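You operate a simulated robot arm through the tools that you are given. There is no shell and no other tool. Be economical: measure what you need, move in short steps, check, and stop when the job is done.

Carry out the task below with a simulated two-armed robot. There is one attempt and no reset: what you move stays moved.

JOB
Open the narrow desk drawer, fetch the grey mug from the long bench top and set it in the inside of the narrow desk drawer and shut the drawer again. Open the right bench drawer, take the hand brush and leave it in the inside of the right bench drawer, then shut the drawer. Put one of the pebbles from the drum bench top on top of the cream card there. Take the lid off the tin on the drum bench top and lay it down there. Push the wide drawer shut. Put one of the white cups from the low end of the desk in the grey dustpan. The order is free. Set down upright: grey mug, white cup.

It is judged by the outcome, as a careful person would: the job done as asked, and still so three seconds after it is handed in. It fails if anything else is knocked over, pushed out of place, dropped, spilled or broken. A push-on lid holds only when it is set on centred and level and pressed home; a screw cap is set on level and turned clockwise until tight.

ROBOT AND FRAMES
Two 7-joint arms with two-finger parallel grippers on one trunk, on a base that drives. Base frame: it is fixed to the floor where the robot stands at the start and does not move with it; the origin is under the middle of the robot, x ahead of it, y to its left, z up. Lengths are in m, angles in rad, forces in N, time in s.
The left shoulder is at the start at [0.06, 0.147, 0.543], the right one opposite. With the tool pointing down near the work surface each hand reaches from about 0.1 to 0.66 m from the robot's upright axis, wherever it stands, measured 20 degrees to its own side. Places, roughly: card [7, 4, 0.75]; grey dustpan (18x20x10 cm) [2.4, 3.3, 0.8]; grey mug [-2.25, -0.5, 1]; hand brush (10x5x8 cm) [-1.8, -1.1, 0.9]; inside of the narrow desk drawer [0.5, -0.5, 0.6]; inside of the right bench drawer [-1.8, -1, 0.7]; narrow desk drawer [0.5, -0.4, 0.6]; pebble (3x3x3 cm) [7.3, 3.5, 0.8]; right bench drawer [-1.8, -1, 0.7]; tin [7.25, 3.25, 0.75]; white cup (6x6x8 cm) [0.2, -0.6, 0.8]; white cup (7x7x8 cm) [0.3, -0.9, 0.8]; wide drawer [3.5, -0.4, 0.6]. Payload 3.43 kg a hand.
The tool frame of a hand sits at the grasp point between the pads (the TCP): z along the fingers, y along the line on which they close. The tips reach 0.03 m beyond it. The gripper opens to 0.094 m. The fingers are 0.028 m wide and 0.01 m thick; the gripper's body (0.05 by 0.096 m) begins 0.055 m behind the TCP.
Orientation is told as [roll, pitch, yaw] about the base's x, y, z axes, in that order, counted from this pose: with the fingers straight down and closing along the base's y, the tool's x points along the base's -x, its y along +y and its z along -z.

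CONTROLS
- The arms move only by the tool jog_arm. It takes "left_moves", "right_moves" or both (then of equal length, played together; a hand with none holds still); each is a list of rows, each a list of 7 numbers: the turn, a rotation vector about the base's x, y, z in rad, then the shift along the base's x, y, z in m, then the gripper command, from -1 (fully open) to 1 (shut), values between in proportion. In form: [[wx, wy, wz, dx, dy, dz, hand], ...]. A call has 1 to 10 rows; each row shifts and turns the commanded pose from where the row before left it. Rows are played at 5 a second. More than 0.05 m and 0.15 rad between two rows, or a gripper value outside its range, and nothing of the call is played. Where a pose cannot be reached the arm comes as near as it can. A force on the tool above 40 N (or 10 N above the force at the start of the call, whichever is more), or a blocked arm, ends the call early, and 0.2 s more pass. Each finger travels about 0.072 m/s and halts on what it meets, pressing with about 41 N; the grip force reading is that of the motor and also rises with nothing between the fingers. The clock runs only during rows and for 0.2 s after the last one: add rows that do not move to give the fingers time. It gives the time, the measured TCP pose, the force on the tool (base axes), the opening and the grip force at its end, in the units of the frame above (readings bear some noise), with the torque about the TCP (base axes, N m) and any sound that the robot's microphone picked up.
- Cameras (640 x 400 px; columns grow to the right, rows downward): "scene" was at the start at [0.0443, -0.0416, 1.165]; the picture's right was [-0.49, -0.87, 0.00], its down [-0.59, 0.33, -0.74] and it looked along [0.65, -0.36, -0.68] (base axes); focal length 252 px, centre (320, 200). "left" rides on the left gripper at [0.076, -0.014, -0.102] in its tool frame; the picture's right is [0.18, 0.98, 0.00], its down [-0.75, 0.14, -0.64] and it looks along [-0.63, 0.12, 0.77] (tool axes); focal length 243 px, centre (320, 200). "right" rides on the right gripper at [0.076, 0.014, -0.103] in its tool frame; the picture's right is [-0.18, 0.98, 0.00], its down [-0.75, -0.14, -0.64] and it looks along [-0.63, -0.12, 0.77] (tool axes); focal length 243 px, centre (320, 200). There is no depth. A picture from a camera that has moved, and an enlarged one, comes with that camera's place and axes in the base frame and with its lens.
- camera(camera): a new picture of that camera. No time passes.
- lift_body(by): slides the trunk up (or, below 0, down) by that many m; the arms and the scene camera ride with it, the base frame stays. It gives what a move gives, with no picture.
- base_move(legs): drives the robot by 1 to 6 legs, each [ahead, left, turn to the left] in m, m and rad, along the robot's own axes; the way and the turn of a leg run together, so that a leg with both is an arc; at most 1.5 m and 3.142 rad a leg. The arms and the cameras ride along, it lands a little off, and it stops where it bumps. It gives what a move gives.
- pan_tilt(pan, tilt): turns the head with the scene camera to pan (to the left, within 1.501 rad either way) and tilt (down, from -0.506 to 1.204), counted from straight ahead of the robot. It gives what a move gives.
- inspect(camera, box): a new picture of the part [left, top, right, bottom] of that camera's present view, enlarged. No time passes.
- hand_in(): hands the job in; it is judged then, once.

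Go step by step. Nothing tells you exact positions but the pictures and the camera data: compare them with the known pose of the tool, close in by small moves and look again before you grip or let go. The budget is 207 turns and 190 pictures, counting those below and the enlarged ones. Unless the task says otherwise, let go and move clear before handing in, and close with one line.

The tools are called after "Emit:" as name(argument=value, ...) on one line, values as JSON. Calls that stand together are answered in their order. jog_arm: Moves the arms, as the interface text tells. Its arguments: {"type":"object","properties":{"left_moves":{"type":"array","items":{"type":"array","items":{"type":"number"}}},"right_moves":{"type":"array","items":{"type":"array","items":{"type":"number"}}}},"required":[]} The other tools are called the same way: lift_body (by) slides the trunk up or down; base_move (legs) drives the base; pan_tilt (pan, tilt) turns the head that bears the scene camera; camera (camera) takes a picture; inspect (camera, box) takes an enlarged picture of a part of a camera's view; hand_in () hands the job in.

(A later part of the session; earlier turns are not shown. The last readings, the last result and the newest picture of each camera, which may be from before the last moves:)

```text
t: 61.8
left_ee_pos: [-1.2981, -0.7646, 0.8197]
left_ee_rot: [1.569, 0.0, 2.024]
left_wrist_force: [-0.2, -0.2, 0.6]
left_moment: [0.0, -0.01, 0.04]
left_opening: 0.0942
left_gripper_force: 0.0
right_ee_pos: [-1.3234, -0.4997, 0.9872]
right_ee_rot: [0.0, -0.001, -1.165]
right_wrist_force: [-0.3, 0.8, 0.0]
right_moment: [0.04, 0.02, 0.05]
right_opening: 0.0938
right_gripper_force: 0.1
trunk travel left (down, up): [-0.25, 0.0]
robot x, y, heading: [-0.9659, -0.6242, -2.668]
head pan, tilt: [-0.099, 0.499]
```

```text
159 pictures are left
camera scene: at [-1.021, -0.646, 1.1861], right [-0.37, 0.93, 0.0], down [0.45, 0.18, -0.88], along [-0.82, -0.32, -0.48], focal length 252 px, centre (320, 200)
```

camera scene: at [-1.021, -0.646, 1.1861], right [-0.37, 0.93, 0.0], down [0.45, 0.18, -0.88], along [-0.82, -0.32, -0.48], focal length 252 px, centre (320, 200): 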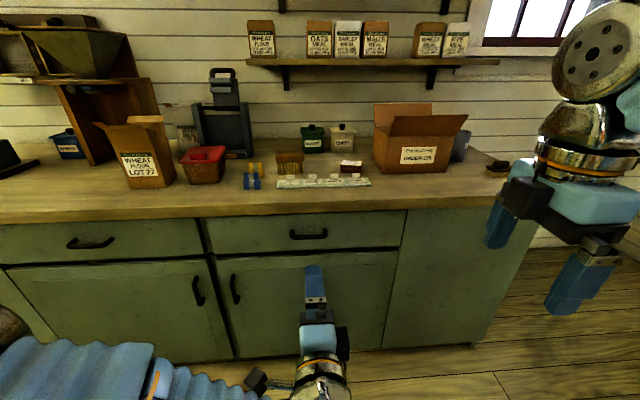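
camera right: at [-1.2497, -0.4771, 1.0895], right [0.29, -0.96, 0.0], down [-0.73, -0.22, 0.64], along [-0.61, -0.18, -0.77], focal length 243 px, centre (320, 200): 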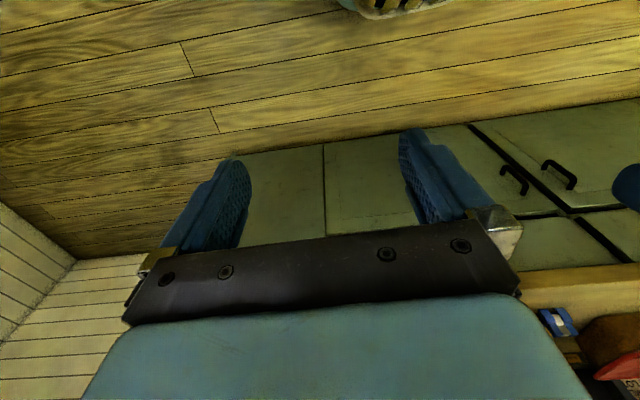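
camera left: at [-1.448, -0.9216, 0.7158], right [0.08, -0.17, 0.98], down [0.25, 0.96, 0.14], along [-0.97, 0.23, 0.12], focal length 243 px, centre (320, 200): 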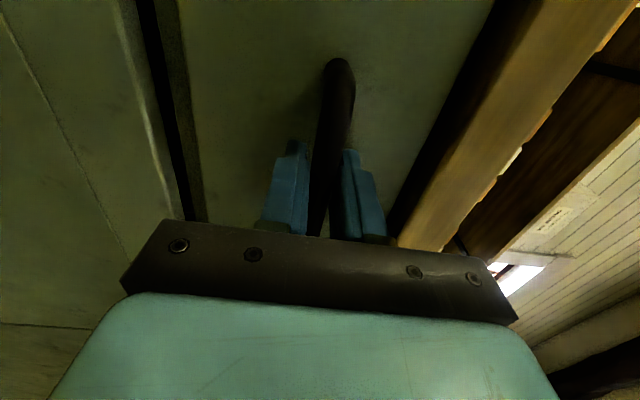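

Now I raise the left hand above the bench height and drive closer so the brush is within the right hand's reach.

Emit:
jog_arm(left_moves=[[0, 0, 0, 0.01, 0.005, 0.045, -1], [0, 0, 0, 0.01, 0.005, 0.045, -1], [0, 0, 0, 0.01, 0.005, 0.045, -1], [0, 0, 0, 0, 0, 0.02, -1]], right_moves=[[0, 0, 0.05, 0, 0, 0.02, -1], [0, 0, 0, 0, 0, 0.02, -1], [0, 0, 0, 0, 0, 0.02, -1], [0, 0, 0, 0, 0, 0, -1]])

Emit:
base_move(legs=[[0, 0.15, -0.018], [0.34, 0, 0]])

Emit:
pan_tilt(pan=-0.2, tilt=0.8)

Emit:
camera(camera="scene")

Emit:
camera(camera="right")

```text
t: 62.8
left_ee_pos: [-1.2692, -0.7497, 0.9731]
left_ee_rot: [1.57, 0.001, 2.023]
left_wrist_force: [0.4, 0.1, -0.4]
left_moment: [0.02, 0.02, 0.0]
left_opening: 0.094
left_gripper_force: 0.1
right_ee_pos: [-1.3384, -0.5156, 0.9996]
right_ee_rot: [0.0, -0.001, -1.116]
right_wrist_force: [-0.5, 0.0, -0.5]
right_moment: [-0.01, 0.01, -0.02]
right_opening: 0.0941
right_gripper_force: 0.1
right hand out of reach, approached as far as the arm can: row 1, 2, 3
trunk travel left (down, up): [-0.25, 0.0]
robot x, y, heading: [-0.9656, -0.6238, -2.665]
head pan, tilt: [-0.099, 0.499]
```

```text
t: 66.0
left_ee_pos: [-1.5123, -1.0283, 0.9748]
left_ee_rot: [1.57, -0.001, 2.009]
left_wrist_force: [0.4, 0.2, -0.1]
left_moment: [0.04, -0.01, 0.01]
left_opening: 0.0939
left_gripper_force: 0.1
right_ee_pos: [-1.5769, -0.7934, 1.001]
right_ee_rot: [0.0, 0.001, -1.133]
right_wrist_force: [0.5, 0.2, -0.6]
right_moment: [-0.01, 0.01, 0.0]
right_opening: 0.0941
right_gripper_force: 0.0
trunk travel left (down, up): [-0.25, 0.0]
robot x, y, heading: [-1.2057, -0.9093, -2.683]
head pan, tilt: [-0.099, 0.499]
```

```text
t: 66.8
left_ee_pos: [-1.5121, -1.0288, 0.9752]
left_ee_rot: [1.57, 0.0, 2.009]
left_wrist_force: [-0.5, 0.6, 0.3]
left_moment: [0.0, 0.02, 0.0]
left_opening: 0.0938
left_gripper_force: 0.1
right_ee_pos: [-1.5777, -0.793, 0.9997]
right_ee_rot: [0.0, 0.0, -1.133]
right_wrist_force: [0.3, 1.3, -0.4]
right_moment: [0.0, -0.01, -0.02]
right_opening: 0.0939
right_gripper_force: 0.0
trunk travel left (down, up): [-0.25, 0.0]
robot x, y, heading: [-1.2059, -0.9124, -2.686]
head pan, tilt: [-0.201, 0.799]
```

```text
158 pictures are left
camera scene: at [-1.2551, -0.9183, 1.1603], right [-0.26, 0.97, 0.0], down [0.69, 0.18, -0.7], along [-0.67, -0.18, -0.72], focal length 252 px, centre (320, 200)
```

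scene: 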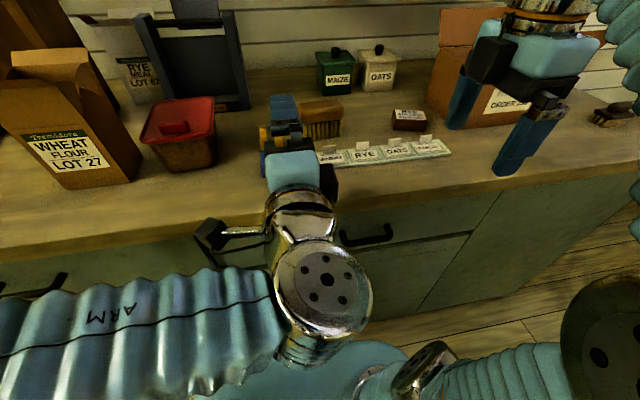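

```text
157 pictures are left
camera right: at [-1.5972, -0.7173, 1.1032], right [0.97, 0.25, 0.0], down [0.19, -0.74, 0.64], along [0.16, -0.62, -0.77], focal length 243 px, centre (320, 200)
```

right: 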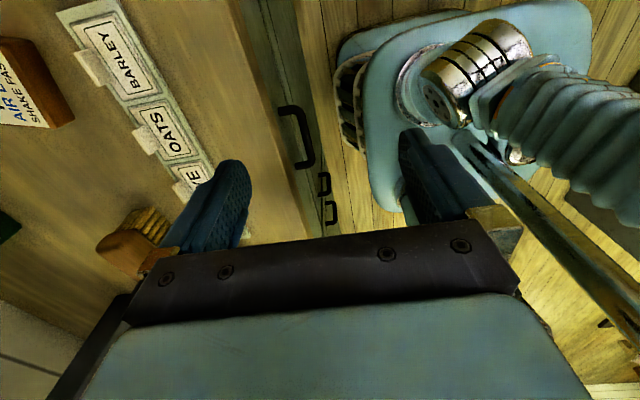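

The brush lies near (-1.80,-1.05). I shift the left hand to the left and bring the right hand above the brush.

Emit:
jog_arm(left_moves=[[0, 0, 0, 0.02, -0.04, 0, -1], [0, 0, 0, 0.02, -0.04, 0, -1], [0, 0, 0, 0.02, -0.04, 0, -1], [0, 0, 0, 0.02, -0.04, 0, -1], [0, 0, 0, 0.02, -0.02, 0, -1], [0, 0, 0, 0, 0, 0, -1], [0, 0, 0, 0, 0, 0, -1]], right_moves=[[0, 0, 0, 0, 0, 0, -1], [0, 0, 0, -0.035, -0.035, 0, -1], [0, 0, 0, -0.035, -0.035, 0, -1], [0, 0, 0.018, -0.035, -0.035, 0, -1], [0, 0, 0, -0.03, -0.035, 0, -1], [0, 0, 0, -0.03, -0.035, 0, -1], [0, 0, 0, -0.02, -0.035, 0, -1]])

Emit:
camera(camera="scene")

Emit:
camera(camera="right")

```text
t: 68.4
left_ee_pos: [-1.4127, -1.2089, 0.9739]
left_ee_rot: [1.569, 0.0, 2.009]
left_wrist_force: [0.2, -0.3, 0.3]
left_moment: [-0.04, -0.05, -0.01]
left_opening: 0.0941
left_gripper_force: 0.1
right_ee_pos: [-1.7099, -0.9715, 0.9681]
right_ee_rot: [-0.003, 0.001, -1.116]
right_wrist_force: [0.7, 0.1, 0.0]
right_moment: [-0.05, 0.0, 0.02]
right_opening: 0.0942
right_gripper_force: 0.0
right hand out of reach, approached as far as the arm can: row 4, 5, 6, 7
trunk travel left (down, up): [-0.25, 0.0]
robot x, y, heading: [-1.2084, -0.9124, -2.683]
head pan, tilt: [-0.201, 0.799]
```

```text
156 pictures are left
camera scene: at [-1.255, -0.9181, 1.1602], right [-0.26, 0.97, 0.0], down [0.69, 0.18, -0.7], along [-0.67, -0.18, -0.72], focal length 252 px, centre (320, 200)
```

scene: 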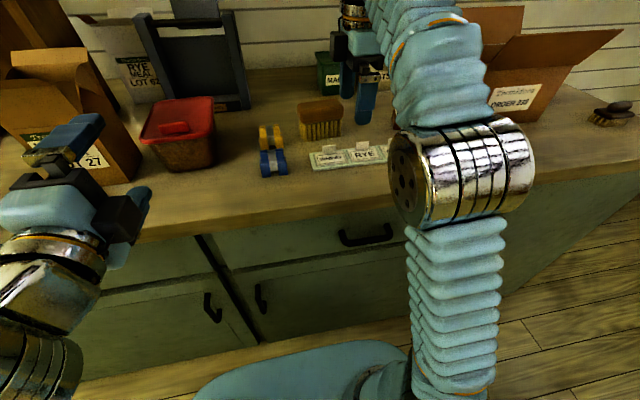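

```text
155 pictures are left
camera right: at [-1.7309, -0.8961, 1.0706], right [0.96, 0.27, 0.0], down [0.21, -0.74, 0.64], along [0.17, -0.62, -0.77], focal length 243 px, centre (320, 200)
```

right: 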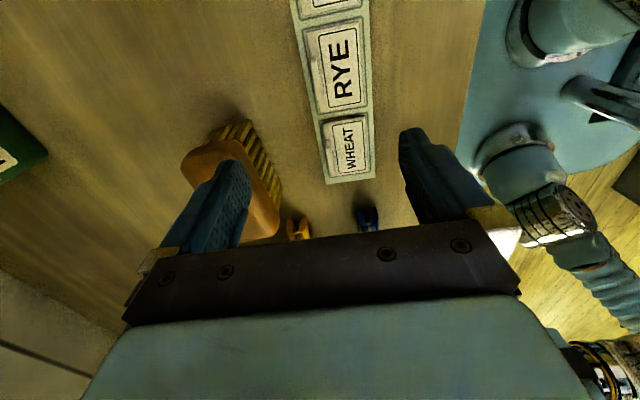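

The right hand is at its reach limit at this height; the brush top is at about (-1.77,-1.05,0.90), bench top 0.82. I edge the base forward 5 cm.

Emit:
base_move(legs=[[0.05, 0, 0]])

Emit:
jog_arm(right_moves=[[0, 0, 0, -0.01, -0.03, -0.01, -1], [0, 0, 0, -0.006, -0.024, -0.01, -1], [0, 0, 0, 0, 0, -0.01, -1], [0, 0, 0, 0, 0, 0, -1]])

Emit:
camera(camera="right")

Emit:
camera(camera="scene")

```text
t: 69.3
left_ee_pos: [-1.4584, -1.2308, 0.9737]
left_ee_rot: [1.569, 0.002, 2.009]
left_wrist_force: [0.1, 0.2, 0.5]
left_moment: [0.0, 0.0, -0.01]
left_opening: 0.0941
left_gripper_force: 0.0
right_ee_pos: [-1.7548, -0.9926, 0.9681]
right_ee_rot: [-0.003, 0.0, -1.116]
right_wrist_force: [-0.4, -0.3, 0.5]
right_moment: [-0.04, 0.02, -0.01]
right_opening: 0.0941
right_gripper_force: 0.0
trunk travel left (down, up): [-0.25, 0.0]
robot x, y, heading: [-1.2516, -0.9319, -2.685]
head pan, tilt: [-0.201, 0.799]
```

```text
t: 70.3
left_ee_pos: [-1.4587, -1.2303, 0.9737]
left_ee_rot: [1.569, 0.001, 2.01]
left_wrist_force: [-0.5, 0.5, 0.9]
left_moment: [0.0, 0.01, -0.01]
left_opening: 0.0939
left_gripper_force: 0.0
right_ee_pos: [-1.7657, -1.0458, 0.9315]
right_ee_rot: [-0.003, 0.0, -1.116]
right_wrist_force: [0.5, -0.2, 0.1]
right_moment: [0.02, 0.0, 0.0]
right_opening: 0.094
right_gripper_force: 0.0
right hand out of reach, approached as far as the arm can: row 1, 2
trunk travel left (down, up): [-0.25, 0.0]
robot x, y, heading: [-1.2523, -0.9324, -2.685]
head pan, tilt: [-0.201, 0.799]
```

```text
154 pictures are left
camera right: at [-1.7874, -0.9695, 1.035], right [0.96, 0.27, 0.0], down [0.21, -0.74, 0.64], along [0.17, -0.62, -0.77], focal length 243 px, centre (320, 200)
```

right: 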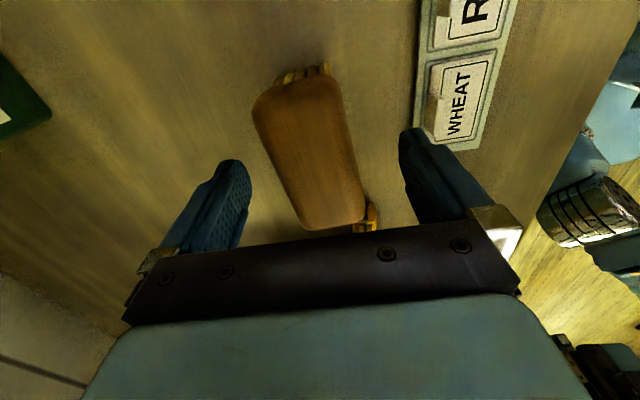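

```text
153 pictures are left
camera scene: at [-1.3002, -0.9406, 1.1602], right [-0.26, 0.97, 0.0], down [0.69, 0.18, -0.7], along [-0.67, -0.18, -0.72], focal length 252 px, centre (320, 200)
```

scene: 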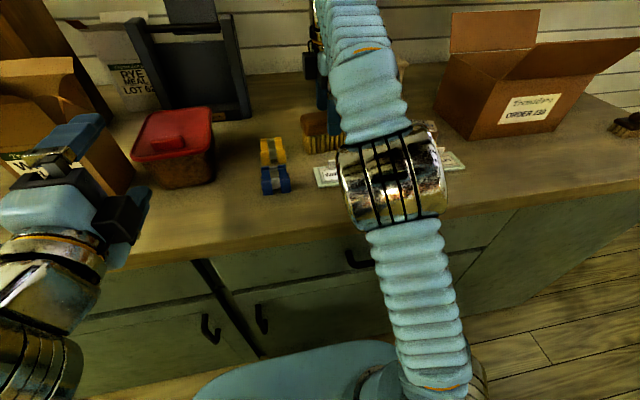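

The brush is between the fingers, about 7 mm off centre. I correct, descend to z≈0.87 and close.

Emit:
jog_arm(right_moves=[[0, 0, 0, -0.006, -0.002, -0.01, -1], [0, 0, 0, 0, 0, -0.02, -1], [0, 0, 0, 0, 0, -0.02, -1], [0, 0, 0, 0, 0, -0.013, -1], [0, 0, 0, 0, 0, 0, 0.3], [0, 0, 0, 0, 0, 0, 1], [0, 0, 0, 0, 0, 0, 1], [0, 0, 0, 0, 0, 0, 1]])

Emit:
camera(camera="right")

```text
t: 72.1
left_ee_pos: [-1.4578, -1.2316, 0.9749]
left_ee_rot: [1.571, 0.0, 2.009]
left_wrist_force: [0.4, 0.5, -0.2]
left_moment: [-0.02, 0.0, 0.01]
left_opening: 0.0941
left_gripper_force: 0.1
right_ee_pos: [-1.7729, -1.0476, 0.8707]
right_ee_rot: [-0.004, 0.0, -1.115]
right_wrist_force: [6.1, 3.2, 9.1]
right_moment: [0.09, -0.52, 0.07]
right_opening: 0.0548
right_gripper_force: 41.4
trunk travel left (down, up): [-0.25, 0.0]
robot x, y, heading: [-1.2504, -0.9315, -2.685]
head pan, tilt: [-0.201, 0.799]
```

```text
152 pictures are left
camera right: at [-1.7933, -0.9722, 0.9726], right [0.96, 0.27, 0.0], down [0.21, -0.74, 0.64], along [0.17, -0.62, -0.77], focal length 243 px, centre (320, 200)
```

right: 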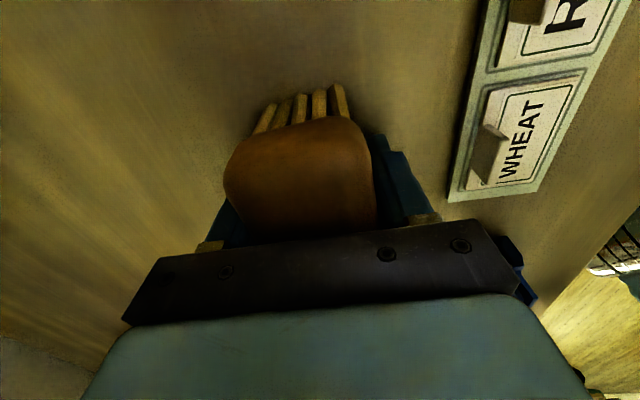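

The brush is gripped. I lift it up and back, then back the base away to the distance for opening the drawer.

Emit:
jog_arm(right_moves=[[0, 0, 0, 0, 0, 0.02, 1], [0, 0, 0, 0.005, 0.002, 0.03, 1], [0, 0, 0, 0.018, 0.009, 0.03, 1], [0, 0, 0, 0.027, 0.013, 0.02, 1], [0, 0, 0, 0.027, 0.013, 0, 1], [0, 0, 0, 0.027, 0.013, 0, 1], [0, 0, 0, 0.027, 0.013, 0, 1]])

Emit:
base_move(legs=[[-0.37, 0, 0], [0, -0.15, 0]])

Emit:
pan_tilt(pan=0, tilt=0.55)

Emit:
camera(camera="scene")

```text
t: 73.7
left_ee_pos: [-1.4587, -1.2322, 0.9743]
left_ee_rot: [1.567, 0.0, 2.007]
left_wrist_force: [0.5, -0.1, 0.3]
left_moment: [0.01, -0.02, -0.01]
left_opening: 0.094
left_gripper_force: 0.1
right_ee_pos: [-1.6436, -0.9844, 0.9709]
right_ee_rot: [0.0, -0.001, -1.113]
right_wrist_force: [-1.1, -0.1, -1.1]
right_moment: [0.02, -0.01, 0.01]
right_opening: 0.0541
right_gripper_force: 41.2
trunk travel left (down, up): [-0.25, 0.0]
robot x, y, heading: [-1.2511, -0.9341, -2.68]
head pan, tilt: [-0.201, 0.799]
```

```text
t: 77.0
left_ee_pos: [-1.1922, -0.9322, 0.9747]
left_ee_rot: [1.57, 0.0, 2.013]
left_wrist_force: [0.6, -0.7, -0.8]
left_moment: [0.0, 0.02, 0.01]
left_opening: 0.0938
left_gripper_force: 0.1
right_ee_pos: [-1.3772, -0.6871, 0.9714]
right_ee_rot: [-0.002, -0.001, -1.111]
right_wrist_force: [-0.4, 0.6, -1.1]
right_moment: [0.07, -0.02, -0.03]
right_opening: 0.0537
right_gripper_force: 40.5
trunk travel left (down, up): [-0.25, 0.0]
robot x, y, heading: [-0.9817, -0.6333, -2.68]
head pan, tilt: [-0.201, 0.799]
```

```text
t: 77.8
left_ee_pos: [-1.1912, -0.9312, 0.9739]
left_ee_rot: [1.569, -0.001, 2.011]
left_wrist_force: [-1.0, -0.4, 0.6]
left_moment: [-0.01, 0.0, 0.01]
left_opening: 0.0941
left_gripper_force: 0.0
right_ee_pos: [-1.3772, -0.6856, 0.9701]
right_ee_rot: [-0.002, 0.0, -1.109]
right_wrist_force: [0.8, -0.5, -2.3]
right_moment: [0.04, -0.01, 0.0]
right_opening: 0.0538
right_gripper_force: 40.8
trunk travel left (down, up): [-0.25, 0.0]
robot x, y, heading: [-0.986, -0.6348, -2.685]
head pan, tilt: [0.0, 0.55]
```

```text
151 pictures are left
camera scene: at [-1.0371, -0.6605, 1.1815], right [-0.45, 0.9, 0.0], down [0.47, 0.23, -0.85], along [-0.76, -0.38, -0.52], focal length 252 px, centre (320, 200)
```

scene: 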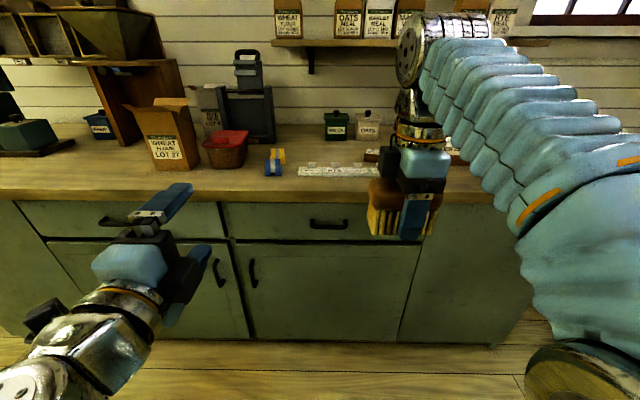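

Brush held. The left hand goes back to the pre-grasp in front of the known handle position.

Emit:
jog_arm(left_moves=[[0, 0, 0.012, -0.005, 0.008, -0.04, -1], [0, 0, 0, -0.005, 0.008, -0.04, -1], [0, 0, 0, -0.03, 0.008, -0.04, -1], [0, 0, 0, -0.04, 0.008, -0.04, -1], [0, 0, 0, -0.04, 0.008, -0.04, -1], [0, 0, 0, -0.04, 0.008, -0.043, -1], [0, 0, 0, -0.04, 0.008, 0, -1], [0, 0, 0, -0.04, 0.008, 0, -1], [0, 0, 0, -0.04, 0.012, 0, -1], [0, 0, 0, -0.013, 0.002, 0, -1]])

Emit:
camera(camera="left")

```text
refused: row 3 steps farther than a row can; nothing moved
```

```text
150 pictures are left
camera left: at [-1.066, -0.9571, 0.96], right [0.08, -0.17, 0.98], down [0.26, 0.96, 0.14], along [-0.96, 0.24, 0.12], focal length 243 px, centre (320, 200)
```

left: 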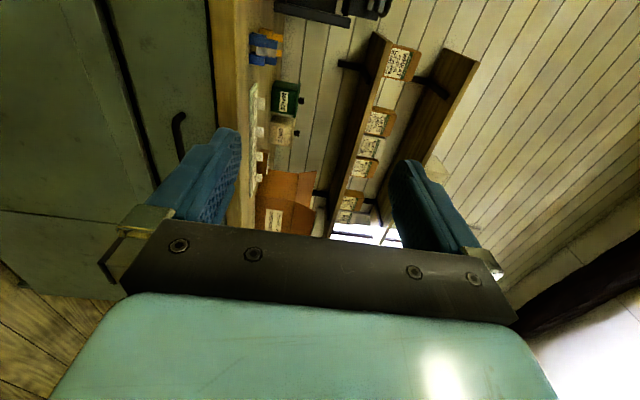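

One row was too long; I replay with shorter steps.

Emit:
jog_arm(left_moves=[[0, 0, 0.012, -0.005, 0.008, -0.045, -1], [0, 0, 0, -0.005, 0.008, -0.045, -1], [0, 0, 0, -0.015, 0.008, -0.045, -1], [0, 0, 0, -0.03, 0.008, -0.036, -1], [0, 0, 0, -0.03, 0.008, -0.036, -1], [0, 0, 0, -0.035, 0.008, -0.034, -1], [0, 0, 0, -0.045, 0.008, -0.001, -1], [0, 0, 0, -0.045, 0.008, 0, -1], [0, 0, 0, -0.045, 0.01, 0, -1], [0, 0, 0, -0.037, 0.006, 0, -1]])

Emit:
camera(camera="left")

```text
t: 80.0
left_ee_pos: [-1.533, -0.8423, 0.83]
left_ee_rot: [1.569, 0.0, 2.027]
left_wrist_force: [-0.3, 0.5, 0.4]
left_moment: [-0.02, 0.01, 0.01]
left_opening: 0.0942
left_gripper_force: 0.1
left hand out of reach, approached as far as the arm can: row 1, 2, 3, 4, 5
right_ee_pos: [-1.3776, -0.6868, 0.9709]
right_ee_rot: [-0.002, -0.002, -1.113]
right_wrist_force: [0.2, -0.3, -0.7]
right_moment: [0.02, -0.02, 0.01]
right_opening: 0.0538
right_gripper_force: 40.5
trunk travel left (down, up): [-0.25, 0.0]
robot x, y, heading: [-0.9847, -0.6318, -2.68]
head pan, tilt: [0.0, 0.55]
```

```text
149 pictures are left
camera left: at [-1.4053, -0.8658, 0.8161], right [0.08, -0.17, 0.98], down [0.25, 0.96, 0.14], along [-0.97, 0.23, 0.12], focal length 243 px, centre (320, 200)
```

left: 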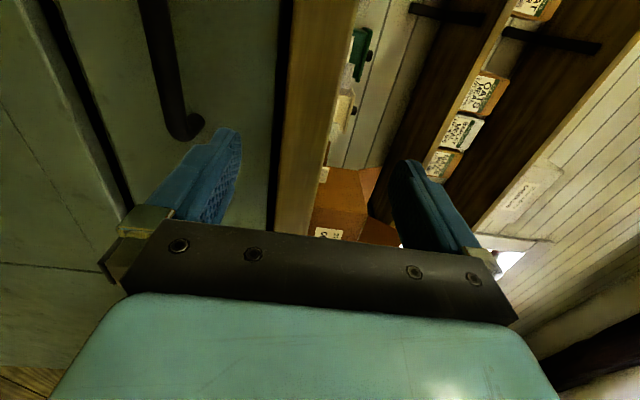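

The hand ended higher and further ahead than planned; I back off a bit and lower to handle height.

Emit:
jog_arm(left_moves=[[0, 0, 0, 0.025, -0.005, -0.02, -1], [0, 0, 0, 0.024, -0.006, -0.035, -1], [0, 0, 0, 0, 0, -0.044, -1], [0, 0, 0, 0, 0, 0, -1]])

Emit:
camera(camera="left")

```text
t: 81.0
left_ee_pos: [-1.4801, -0.8523, 0.7327]
left_ee_rot: [1.569, -0.001, 2.025]
left_wrist_force: [-1.1, 0.3, 0.0]
left_moment: [0.03, -0.02, -0.01]
left_opening: 0.0941
left_gripper_force: 0.1
right_ee_pos: [-1.3783, -0.6862, 0.9702]
right_ee_rot: [-0.001, 0.0, -1.11]
right_wrist_force: [0.4, -0.4, -1.2]
right_moment: [0.02, -0.03, 0.02]
right_opening: 0.0537
right_gripper_force: 40.7
trunk travel left (down, up): [-0.25, 0.0]
robot x, y, heading: [-0.9852, -0.6332, -2.682]
head pan, tilt: [0.0, 0.55]
```

```text
148 pictures are left
camera left: at [-1.3545, -0.8757, 0.7187], right [0.08, -0.17, 0.98], down [0.25, 0.96, 0.14], along [-0.97, 0.23, 0.12], focal length 243 px, centre (320, 200)
```

left: 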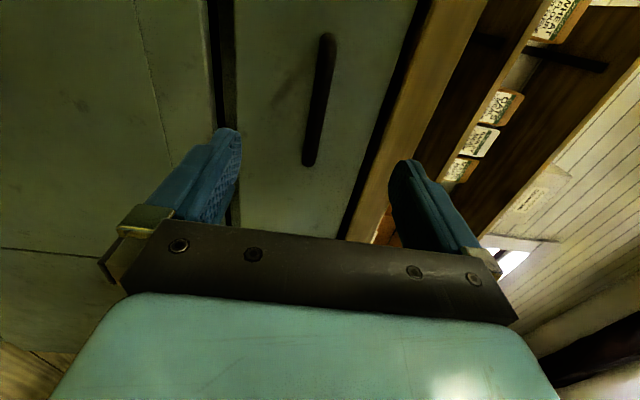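

Aligned with the bar. I advance with the fingers half open, close and pull.

Emit:
jog_arm(left_moves=[[0, 0, 0, -0.031, -0.0152, 0, -0.3], [0, 0, 0, -0.031, -0.0152, 0, -0.3], [0, 0, 0, -0.03, -0.0147, 0, -0.3], [0, 0, 0, 0, 0, 0, 1], [0, 0, 0, 0, 0, 0, 1], [0, 0, 0, 0, 0, 0, 1]])

Emit:
jog_arm(left_moves=[[0, 0, 0, 0.027, 0.0132, 0, 1], [0, 0, 0, 0.027, 0.0132, 0, 1], [0, 0, 0, 0.027, 0.0132, 0, 1], [0, 0, 0, 0.027, 0.0132, 0, 1], [0, 0, 0, 0.027, 0.0132, 0, 1], [0, 0, 0, 0.027, 0.0132, 0, 1], [0, 0, 0, 0.027, 0.0132, 0, 1], [0, 0, 0, 0.018, 0.0088, 0, 1], [0, 0, 0, 0, 0, 0, 1]])

Emit:
camera(camera="scene")

Emit:
camera(camera="right")

```text
t: 82.4
left_ee_pos: [-1.5719, -0.898, 0.73]
left_ee_rot: [1.565, 0.0, 2.026]
left_wrist_force: [0.4, -1.0, -11.3]
left_moment: [0.04, 0.01, -0.19]
left_opening: 0.0184
left_gripper_force: 45.2
right_ee_pos: [-1.3781, -0.6857, 0.9714]
right_ee_rot: [-0.002, 0.0, -1.112]
right_wrist_force: [0.1, -0.5, -1.0]
right_moment: [0.0, 0.0, 0.05]
right_opening: 0.0537
right_gripper_force: 41.1
trunk travel left (down, up): [-0.25, 0.0]
robot x, y, heading: [-0.9826, -0.6345, -2.678]
head pan, tilt: [0.0, 0.55]
```

```text
t: 84.5
left_ee_pos: [-1.3639, -0.7984, 0.7309]
left_ee_rot: [1.559, 0.005, 2.03]
left_wrist_force: [3.1, -2.5, -10.1]
left_moment: [0.39, 0.0, -0.28]
left_opening: 0.0183
left_gripper_force: 45.1
right_ee_pos: [-1.3775, -0.6858, 0.97]
right_ee_rot: [-0.001, 0.001, -1.11]
right_wrist_force: [0.1, -0.2, -2.3]
right_moment: [0.01, 0.02, 0.01]
right_opening: 0.054
right_gripper_force: 41.2
trunk travel left (down, up): [-0.25, 0.0]
robot x, y, heading: [-0.9857, -0.6327, -2.675]
head pan, tilt: [0.0, 0.55]
stopped in row 9 (left hand): the force on the tool passed its limit at 41 N (the readings are from after the stop); the commanded pose is now the measured one
```

```text
147 pictures are left
camera scene: at [-1.0374, -0.6612, 1.182], right [-0.45, 0.89, 0.0], down [0.47, 0.23, -0.85], along [-0.76, -0.38, -0.52], focal length 252 px, centre (320, 200)
```

scene: 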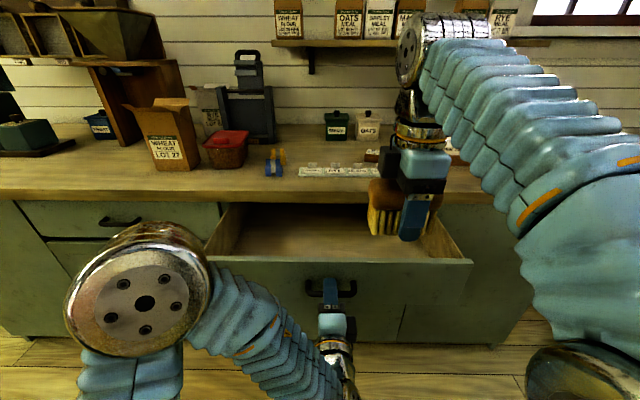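

```text
146 pictures are left
camera right: at [-1.3984, -0.6114, 1.0736], right [0.96, 0.27, 0.0], down [0.21, -0.74, 0.64], along [0.17, -0.62, -0.77], focal length 243 px, centre (320, 200)
```

right: 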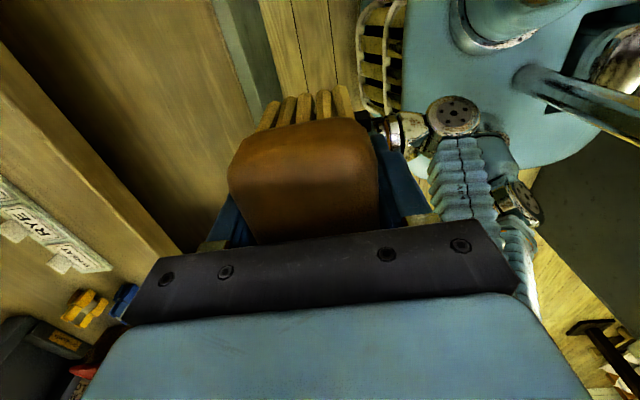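

The drawer is fully open (≈0.23 m). I bring the brush over the opening.

Emit:
jog_arm(right_moves=[[0, 0, 0, -0.009, -0.035, -0.018, 1], [0, 0, 0, -0.009, -0.035, -0.02, 1], [0, 0, 0, -0.009, -0.035, -0.025, 1], [0, 0, 0, -0.009, -0.036, -0.025, 1], [0, 0, 0, -0.0284, -0.014, 0, 1], [0, 0, 0, -0.0284, -0.014, 0, 1], [0, 0, 0, -0.0284, -0.014, 0, 1], [0, 0, 0, 0, 0, 0, 1]])

Emit:
camera(camera="scene")

Emit:
camera(camera="right")

```text
t: 86.3
left_ee_pos: [-1.3642, -0.7985, 0.7297]
left_ee_rot: [1.562, 0.003, 2.03]
left_wrist_force: [5.5, -10.2, -22.2]
left_moment: [0.2, 0.02, 0.34]
left_opening: 0.0183
left_gripper_force: 45.3
right_ee_pos: [-1.4892, -0.8634, 0.8747]
right_ee_rot: [-0.002, 0.001, -1.111]
right_wrist_force: [0.8, -1.2, -1.3]
right_moment: [0.01, -0.04, 0.02]
right_opening: 0.0537
right_gripper_force: 41.0
right hand out of reach, approached as far as the arm can: row 7
trunk travel left (down, up): [-0.25, 0.0]
robot x, y, heading: [-0.9868, -0.6329, -2.678]
head pan, tilt: [0.0, 0.55]
```

```text
145 pictures are left
camera scene: at [-1.0378, -0.6619, 1.1814], right [-0.45, 0.89, 0.0], down [0.47, 0.23, -0.85], along [-0.76, -0.38, -0.52], focal length 252 px, centre (320, 200)
```

scene: 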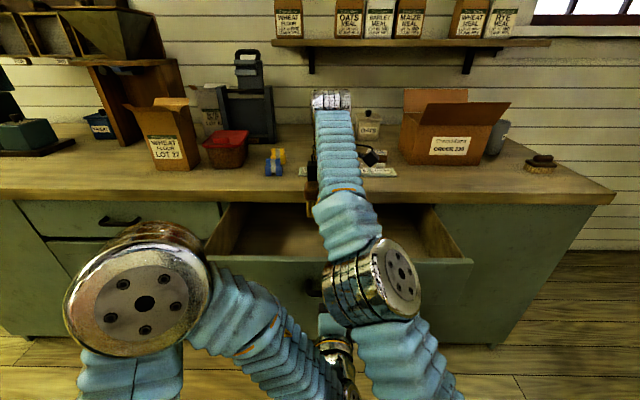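

```text
144 pictures are left
camera right: at [-1.51, -0.7884, 0.9769], right [0.96, 0.27, 0.0], down [0.21, -0.74, 0.64], along [0.17, -0.62, -0.77], focal length 243 px, centre (320, 200)
```

right: 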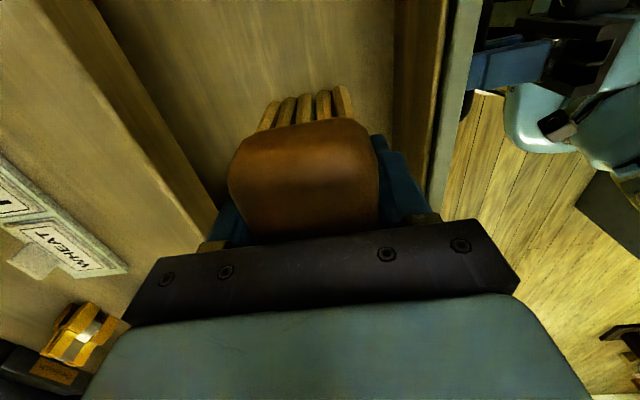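

The brush is over the drawer's inside with margin on both sides. I lower it toward the drawer floor.

Emit:
jog_arm(right_moves=[[0, 0, 0, 0, 0, -0.03, 1], [0, 0, 0, 0, 0, -0.03, 1], [0, 0, 0, 0, 0, -0.03, 1], [0, 0, 0, 0, 0, -0.02, 1], [0, 0, 0, 0, 0, -0.01, 1], [0, 0, 0, 0, 0, 0, 1]])

Emit:
camera(camera="right")

```text
t: 87.7
left_ee_pos: [-1.3644, -0.7988, 0.7299]
left_ee_rot: [1.561, 0.002, 2.029]
left_wrist_force: [-0.8, 2.9, -35.9]
left_moment: [0.33, 0.06, 0.11]
left_opening: 0.0184
left_gripper_force: 44.6
right_ee_pos: [-1.494, -0.8593, 0.7538]
right_ee_rot: [-0.002, -0.005, -1.119]
right_wrist_force: [0.5, -0.4, -1.8]
right_moment: [0.02, 0.01, 0.02]
right_opening: 0.0539
right_gripper_force: 41.1
trunk travel left (down, up): [-0.25, 0.0]
robot x, y, heading: [-0.9852, -0.6339, -2.682]
head pan, tilt: [0.0, 0.55]
```

```text
143 pictures are left
camera right: at [-1.5142, -0.7839, 0.857], right [0.96, 0.26, 0.0], down [0.2, -0.74, 0.64], along [0.17, -0.62, -0.76], focal length 243 px, centre (320, 200)
```

right: 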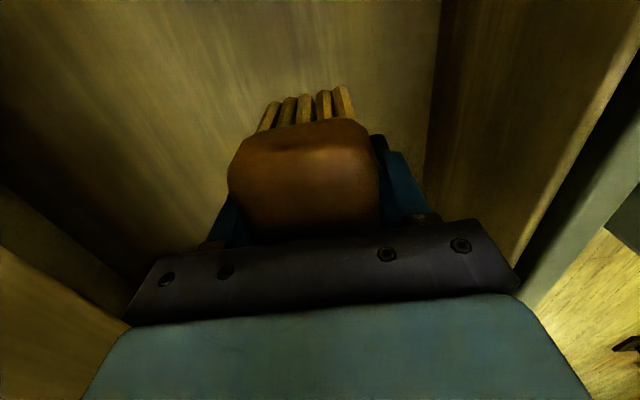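

The left hand reads growing downward force as the right arm lowers; I check whether the arms touch.

Emit:
pan_tilt(pan=0, tilt=0.9)

Emit:
camera(camera="scene")

Emit:
camera(camera="left")

```text
t: 88.5
left_ee_pos: [-1.3646, -0.7976, 0.7298]
left_ee_rot: [1.561, 0.003, 2.03]
left_wrist_force: [-1.7, 2.0, -29.3]
left_moment: [0.32, 0.07, -0.57]
left_opening: 0.0181
left_gripper_force: 45.2
right_ee_pos: [-1.493, -0.8598, 0.7561]
right_ee_rot: [-0.001, -0.004, -1.121]
right_wrist_force: [-0.4, -0.1, -1.5]
right_moment: [-0.01, 0.0, -0.01]
right_opening: 0.0535
right_gripper_force: 41.5
trunk travel left (down, up): [-0.25, 0.0]
robot x, y, heading: [-0.9855, -0.6312, -2.676]
head pan, tilt: [0.0, 0.901]
```

```text
142 pictures are left
camera scene: at [-1.0257, -0.6548, 1.1523], right [-0.45, 0.89, 0.0], down [0.7, 0.35, -0.62], along [-0.56, -0.28, -0.78], focal length 252 px, centre (320, 200)
```

scene: 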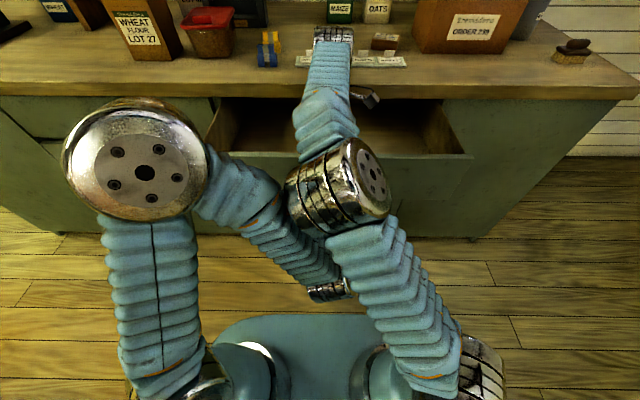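

```text
141 pictures are left
camera left: at [-1.2371, -0.8212, 0.717], right [0.07, -0.17, 0.98], down [0.24, 0.96, 0.14], along [-0.97, 0.23, 0.11], focal length 243 px, centre (320, 200)
```

left: 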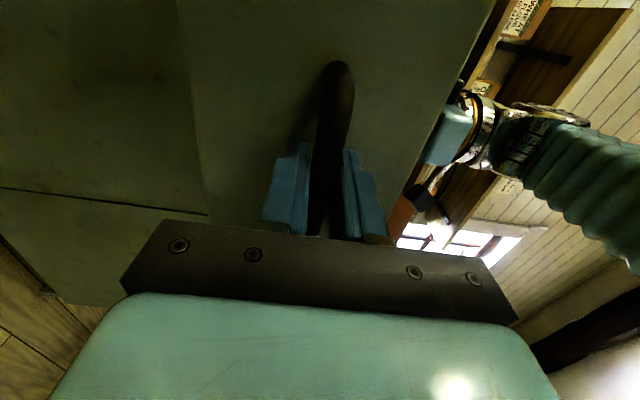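

The right elbow rests near the left forearm. The drawer stays open by itself, so I release the handle with the left hand and retract it back and to the left.

Emit:
jog_arm(left_moves=[[0, 0, 0, 0, 0, 0, -1], [0, 0, 0, 0, 0, -0.01, -1], [0, 0, 0, 0, 0, -0.01, -1], [0, 0, 0, 0.03, 0.005, 0, -1], [0, 0, 0, 0.03, 0.005, 0, -1], [0, 0, 0, 0.03, -0.01, 0, -1], [0, 0, 0, 0.02, -0.03, 0, -1], [0, 0, 0, 0.02, -0.04, 0, -1], [0, 0, 0, 0.02, -0.04, 0, -1]])

Emit:
camera(camera="scene")

```text
t: 90.5
left_ee_pos: [-1.3531, -0.7972, 0.7303]
left_ee_rot: [1.568, -0.002, 2.023]
left_wrist_force: [-0.4, 0.3, 0.2]
left_moment: [0.0, 0.0, 0.01]
left_opening: 0.0938
left_gripper_force: 0.1
left hand out of reach, approached as far as the arm can: row 4, 5, 6, 7, 8, 9
right_ee_pos: [-1.4931, -0.8588, 0.7546]
right_ee_rot: [0.0, -0.001, -1.12]
right_wrist_force: [-0.6, 0.6, -1.0]
right_moment: [-0.07, -0.02, -0.02]
right_opening: 0.0537
right_gripper_force: 41.2
trunk travel left (down, up): [-0.25, 0.0]
robot x, y, heading: [-0.987, -0.6328, -2.678]
head pan, tilt: [0.0, 0.901]
```

```text
140 pictures are left
camera scene: at [-1.0244, -0.6541, 1.1523], right [-0.45, 0.89, 0.0], down [0.7, 0.35, -0.62], along [-0.56, -0.28, -0.78], focal length 252 px, centre (320, 200)
```

scene: 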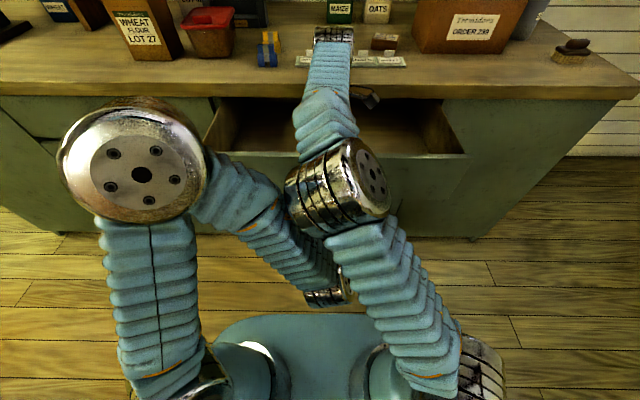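

The left hand is free of load and open. I lower the brush on with small steps.

Emit:
jog_arm(right_moves=[[0, 0, 0, 0, 0, -0.008, 1], [0, 0, 0, 0, 0, -0.006, 1], [0, 0, 0, 0, 0, 0, 1]])

Emit:
camera(camera="right")

```text
t: 91.3
left_ee_pos: [-1.3532, -0.7999, 0.7279]
left_ee_rot: [1.566, 0.0, 2.031]
left_wrist_force: [0.2, 0.4, 0.4]
left_moment: [0.01, 0.01, -0.01]
left_opening: 0.0939
left_gripper_force: 0.2
right_ee_pos: [-1.4903, -0.8602, 0.7396]
right_ee_rot: [-0.003, 0.001, -1.116]
right_wrist_force: [-0.3, -1.4, -0.7]
right_moment: [-0.01, 0.0, -0.03]
right_opening: 0.0537
right_gripper_force: 41.0
trunk travel left (down, up): [-0.25, 0.0]
robot x, y, heading: [-0.9827, -0.6318, -2.682]
head pan, tilt: [0.0, 0.901]
```

```text
139 pictures are left
camera right: at [-1.511, -0.7847, 0.8435], right [0.96, 0.27, 0.0], down [0.21, -0.74, 0.64], along [0.17, -0.62, -0.77], focal length 243 px, centre (320, 200)
```

right: 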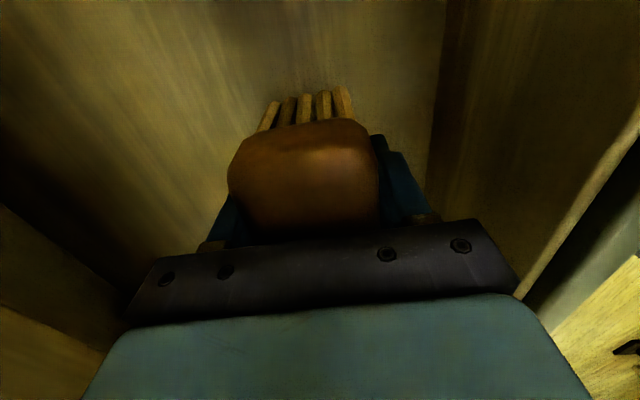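

No contact yet; continue down.

Emit:
jog_arm(right_moves=[[0, 0, 0, 0, 0, -0.008, 1], [0, 0, 0, 0, 0, -0.008, 1], [0, 0, 0, 0, 0, 0, 1]])

Emit:
jog_arm(right_moves=[[0, 0, 0, 0, 0, -0.008, 1], [0, 0, 0, 0, 0, 0, 1]])

Emit:
camera(camera="right")

```text
t: 92.1
left_ee_pos: [-1.3529, -0.8011, 0.729]
left_ee_rot: [1.567, 0.001, 2.033]
left_wrist_force: [0.3, 0.1, 0.8]
left_moment: [0.04, -0.04, -0.01]
left_opening: 0.094
left_gripper_force: 0.1
right_ee_pos: [-1.4895, -0.8592, 0.7255]
right_ee_rot: [0.0, -0.003, -1.113]
right_wrist_force: [0.2, 0.2, -1.8]
right_moment: [0.0, -0.04, 0.02]
right_opening: 0.0539
right_gripper_force: 41.3
trunk travel left (down, up): [-0.25, 0.0]
robot x, y, heading: [-0.9848, -0.6328, -2.677]
head pan, tilt: [0.0, 0.901]
```

```text
t: 92.7
left_ee_pos: [-1.3526, -0.8, 0.7282]
left_ee_rot: [1.565, 0.003, 2.032]
left_wrist_force: [-0.2, 0.5, 0.4]
left_moment: [-0.02, -0.01, 0.03]
left_opening: 0.0941
left_gripper_force: 0.1
right_ee_pos: [-1.4898, -0.8609, 0.7177]
right_ee_rot: [-0.004, -0.003, -1.115]
right_wrist_force: [0.6, 0.3, -0.8]
right_moment: [0.01, 0.02, -0.02]
right_opening: 0.0539
right_gripper_force: 40.4
trunk travel left (down, up): [-0.25, 0.0]
robot x, y, heading: [-0.9866, -0.633, -2.678]
head pan, tilt: [0.0, 0.901]
```

```text
138 pictures are left
camera right: at [-1.5101, -0.7853, 0.8202], right [0.96, 0.27, 0.0], down [0.21, -0.74, 0.64], along [0.17, -0.62, -0.76], focal length 243 px, centre (320, 200)
```

right: 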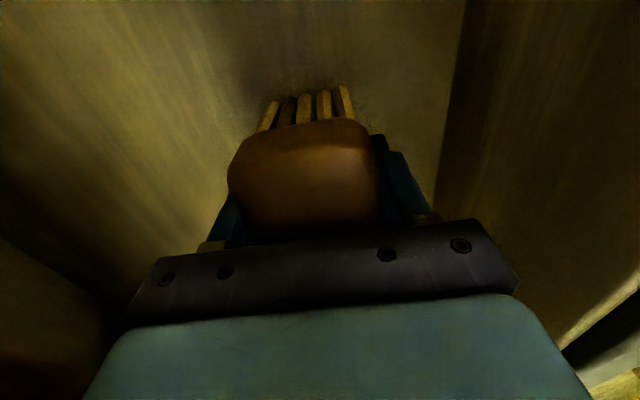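

Still no contact; the shadow is closing. I continue carefully.

Emit:
jog_arm(right_moves=[[0, 0, 0, 0, 0, -0.006, 1], [0, 0, 0, 0, 0, -0.006, 1], [0, 0, 0, 0, 0, 0, 1]])

Emit:
jog_arm(right_moves=[[0, 0, 0, 0, 0, -0.006, 1], [0, 0, 0, 0, 0, 0, 1]])

Emit:
jog_arm(right_moves=[[0, 0, 0, 0, 0, -0.006, 1], [0, 0, 0, 0, 0, 0, 1]])

Emit:
camera(camera="right")

```text
t: 93.5
left_ee_pos: [-1.3533, -0.7983, 0.7285]
left_ee_rot: [1.566, 0.002, 2.03]
left_wrist_force: [0.3, -0.6, -0.3]
left_moment: [-0.03, 0.01, -0.01]
left_opening: 0.0941
left_gripper_force: 0.0
right_ee_pos: [-1.4892, -0.8623, 0.7063]
right_ee_rot: [-0.002, 0.001, -1.112]
right_wrist_force: [0.2, -0.4, -1.6]
right_moment: [0.01, -0.01, 0.03]
right_opening: 0.0537
right_gripper_force: 41.4
trunk travel left (down, up): [-0.25, 0.0]
robot x, y, heading: [-0.9818, -0.6353, -2.677]
head pan, tilt: [0.0, 0.901]
```

```text
t: 94.1
left_ee_pos: [-1.3526, -0.7999, 0.7262]
left_ee_rot: [1.564, 0.004, 2.031]
left_wrist_force: [0.2, -0.1, -0.8]
left_moment: [0.01, 0.0, -0.01]
left_opening: 0.0941
left_gripper_force: 0.0
right_ee_pos: [-1.4882, -0.8623, 0.7009]
right_ee_rot: [-0.003, -0.002, -1.109]
right_wrist_force: [0.1, 0.4, -1.2]
right_moment: [0.01, -0.01, 0.01]
right_opening: 0.0539
right_gripper_force: 41.0
trunk travel left (down, up): [-0.25, 0.0]
robot x, y, heading: [-0.9859, -0.6316, -2.678]
head pan, tilt: [0.0, 0.901]
```

```text
t: 94.7
left_ee_pos: [-1.3536, -0.8006, 0.7278]
left_ee_rot: [1.562, 0.002, 2.032]
left_wrist_force: [-0.5, 0.5, -0.1]
left_moment: [-0.01, 0.04, 0.01]
left_opening: 0.094
left_gripper_force: 0.0
right_ee_pos: [-1.4883, -0.8629, 0.6949]
right_ee_rot: [-0.004, -0.002, -1.111]
right_wrist_force: [-0.5, 0.4, -2.0]
right_moment: [0.02, 0.01, -0.02]
right_opening: 0.0537
right_gripper_force: 40.9
trunk travel left (down, up): [-0.25, 0.0]
robot x, y, heading: [-0.9818, -0.6343, -2.679]
head pan, tilt: [0.0, 0.901]
```

```text
137 pictures are left
camera right: at [-1.5087, -0.787, 0.7968], right [0.96, 0.27, 0.0], down [0.21, -0.74, 0.64], along [0.17, -0.62, -0.77], focal length 243 px, centre (320, 200)
```

right: 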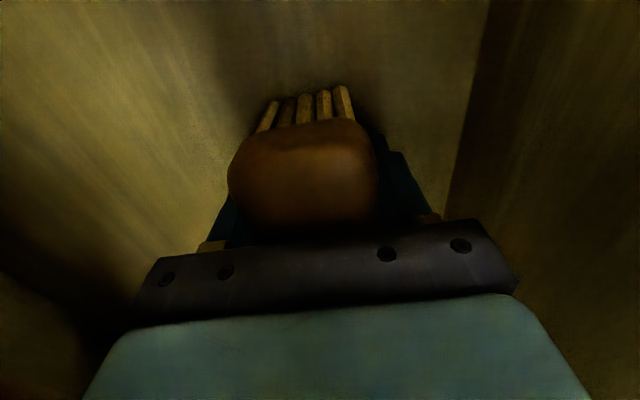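

Emit:
jog_arm(right_moves=[[0, 0, 0, 0, 0, -0.006, 1], [0, 0, 0, 0, 0, 0, 1]])

Emit:
jog_arm(right_moves=[[0, 0, 0, 0, 0, -0.005, 1], [0, 0, 0, 0, 0, 0, 1]])

Emit:
jog_arm(right_moves=[[0, 0, 0, 0, 0, -0.005, 1], [0, 0, 0, 0, 0, 0, 1]])

Emit:
camera(camera="right")

```text
t: 95.2
left_ee_pos: [-1.3538, -0.7982, 0.7288]
left_ee_rot: [1.565, 0.005, 2.029]
left_wrist_force: [0.4, 0.0, -0.6]
left_moment: [-0.03, -0.02, -0.03]
left_opening: 0.094
left_gripper_force: 0.1
right_ee_pos: [-1.4872, -0.8621, 0.6938]
right_ee_rot: [-0.012, -0.003, -1.108]
right_wrist_force: [-0.3, 0.2, 21.5]
right_moment: [0.51, -0.5, -0.01]
right_opening: 0.0539
right_gripper_force: 40.7
trunk travel left (down, up): [-0.25, 0.0]
robot x, y, heading: [-0.9846, -0.6339, -2.684]
head pan, tilt: [0.0, 0.901]
stopped in row 2 (right hand): the force on the tool passed its limit at 43 N (the readings are from after the stop); the commanded pose is now the measured one
```

```text
t: 95.6
left_ee_pos: [-1.3533, -0.7983, 0.7277]
left_ee_rot: [1.565, 0.004, 2.027]
left_wrist_force: [0.2, -0.4, 0.9]
left_moment: [-0.01, -0.04, 0.01]
left_opening: 0.094
left_gripper_force: 0.1
right_ee_pos: [-1.4885, -0.8633, 0.6934]
right_ee_rot: [-0.019, -0.006, -1.105]
right_wrist_force: [0.0, 1.1, 17.5]
right_moment: [0.46, -0.47, 0.08]
right_opening: 0.0535
right_gripper_force: 41.0
trunk travel left (down, up): [-0.25, 0.0]
robot x, y, heading: [-0.987, -0.6316, -2.681]
head pan, tilt: [0.0, 0.901]
stopped in row 1 (right hand): the force on the tool passed its limit at 46 N (the readings are from after the stop); the commanded pose is now the measured one
```

```text
t: 96.0
left_ee_pos: [-1.3528, -0.7985, 0.7283]
left_ee_rot: [1.563, 0.003, 2.028]
left_wrist_force: [-0.5, 0.4, -0.2]
left_moment: [0.0, -0.03, -0.01]
left_opening: 0.0938
left_gripper_force: 0.1
right_ee_pos: [-1.491, -0.8624, 0.6941]
right_ee_rot: [-0.027, -0.004, -1.108]
right_wrist_force: [-1.0, 0.9, 17.9]
right_moment: [0.46, -0.46, 0.11]
right_opening: 0.054
right_gripper_force: 41.3
trunk travel left (down, up): [-0.25, 0.0]
robot x, y, heading: [-0.9842, -0.6321, -2.681]
head pan, tilt: [0.0, 0.901]
stopped in row 1 (right hand): the force on the tool passed its limit at 46 N (the readings are from after the stop); the commanded pose is now the measured one
```

```text
136 pictures are left
camera right: at [-1.5087, -0.7863, 0.7955], right [0.96, 0.28, -0.02], down [0.22, -0.73, 0.65], along [0.16, -0.63, -0.76], focal length 243 px, centre (320, 200)
```

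right: 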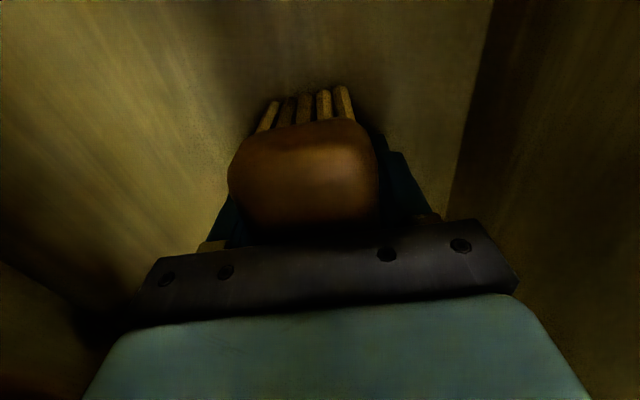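

The brush stands on the drawer floor. I open and rise straight up.

Emit:
jog_arm(right_moves=[[0, 0, 0, 0, 0, 0.002, 0.3], [0, 0, 0, 0, 0, 0, -0.4], [0, 0, 0, 0, 0, 0, -0.8], [0, 0, 0, 0, 0, 0, -0.8], [0, 0, 0, 0, 0, 0.03, -0.8], [0, 0, 0, 0, 0, 0.04, -0.8], [0, 0, 0, 0, 0, 0.04, -0.8], [0, 0, 0, 0, 0, 0.04, -0.8], [0, 0, 0, 0, 0, 0.04, -0.8], [0, 0, 0, 0, 0, 0, -0.8]])

Emit:
camera(camera="right")

```text
t: 98.2
left_ee_pos: [-1.3545, -0.7986, 0.7278]
left_ee_rot: [1.563, 0.001, 2.029]
left_wrist_force: [0.3, -0.1, -0.2]
left_moment: [0.0, 0.03, -0.01]
left_opening: 0.094
left_gripper_force: 0.1
right_ee_pos: [-1.4897, -0.8615, 0.883]
right_ee_rot: [-0.024, -0.008, -1.108]
right_wrist_force: [0.9, -0.2, 0.5]
right_moment: [0.01, -0.05, -0.03]
right_opening: 0.0847
right_gripper_force: 0.1
trunk travel left (down, up): [-0.25, 0.0]
robot x, y, heading: [-0.9826, -0.6344, -2.681]
head pan, tilt: [0.0, 0.901]
```

```text
135 pictures are left
camera right: at [-1.5092, -0.7844, 0.9839], right [0.96, 0.27, -0.02], down [0.22, -0.73, 0.65], along [0.16, -0.63, -0.76], focal length 243 px, centre (320, 200)
```

right: 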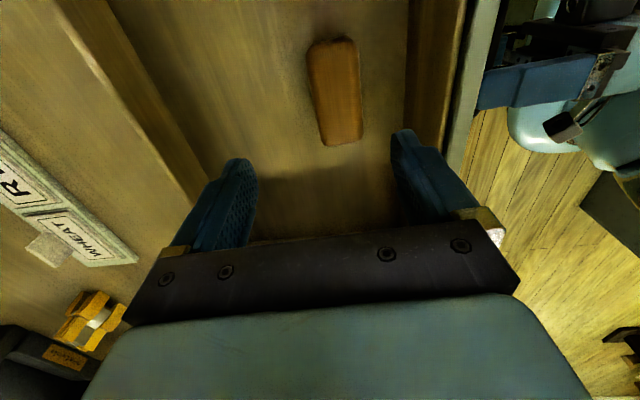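

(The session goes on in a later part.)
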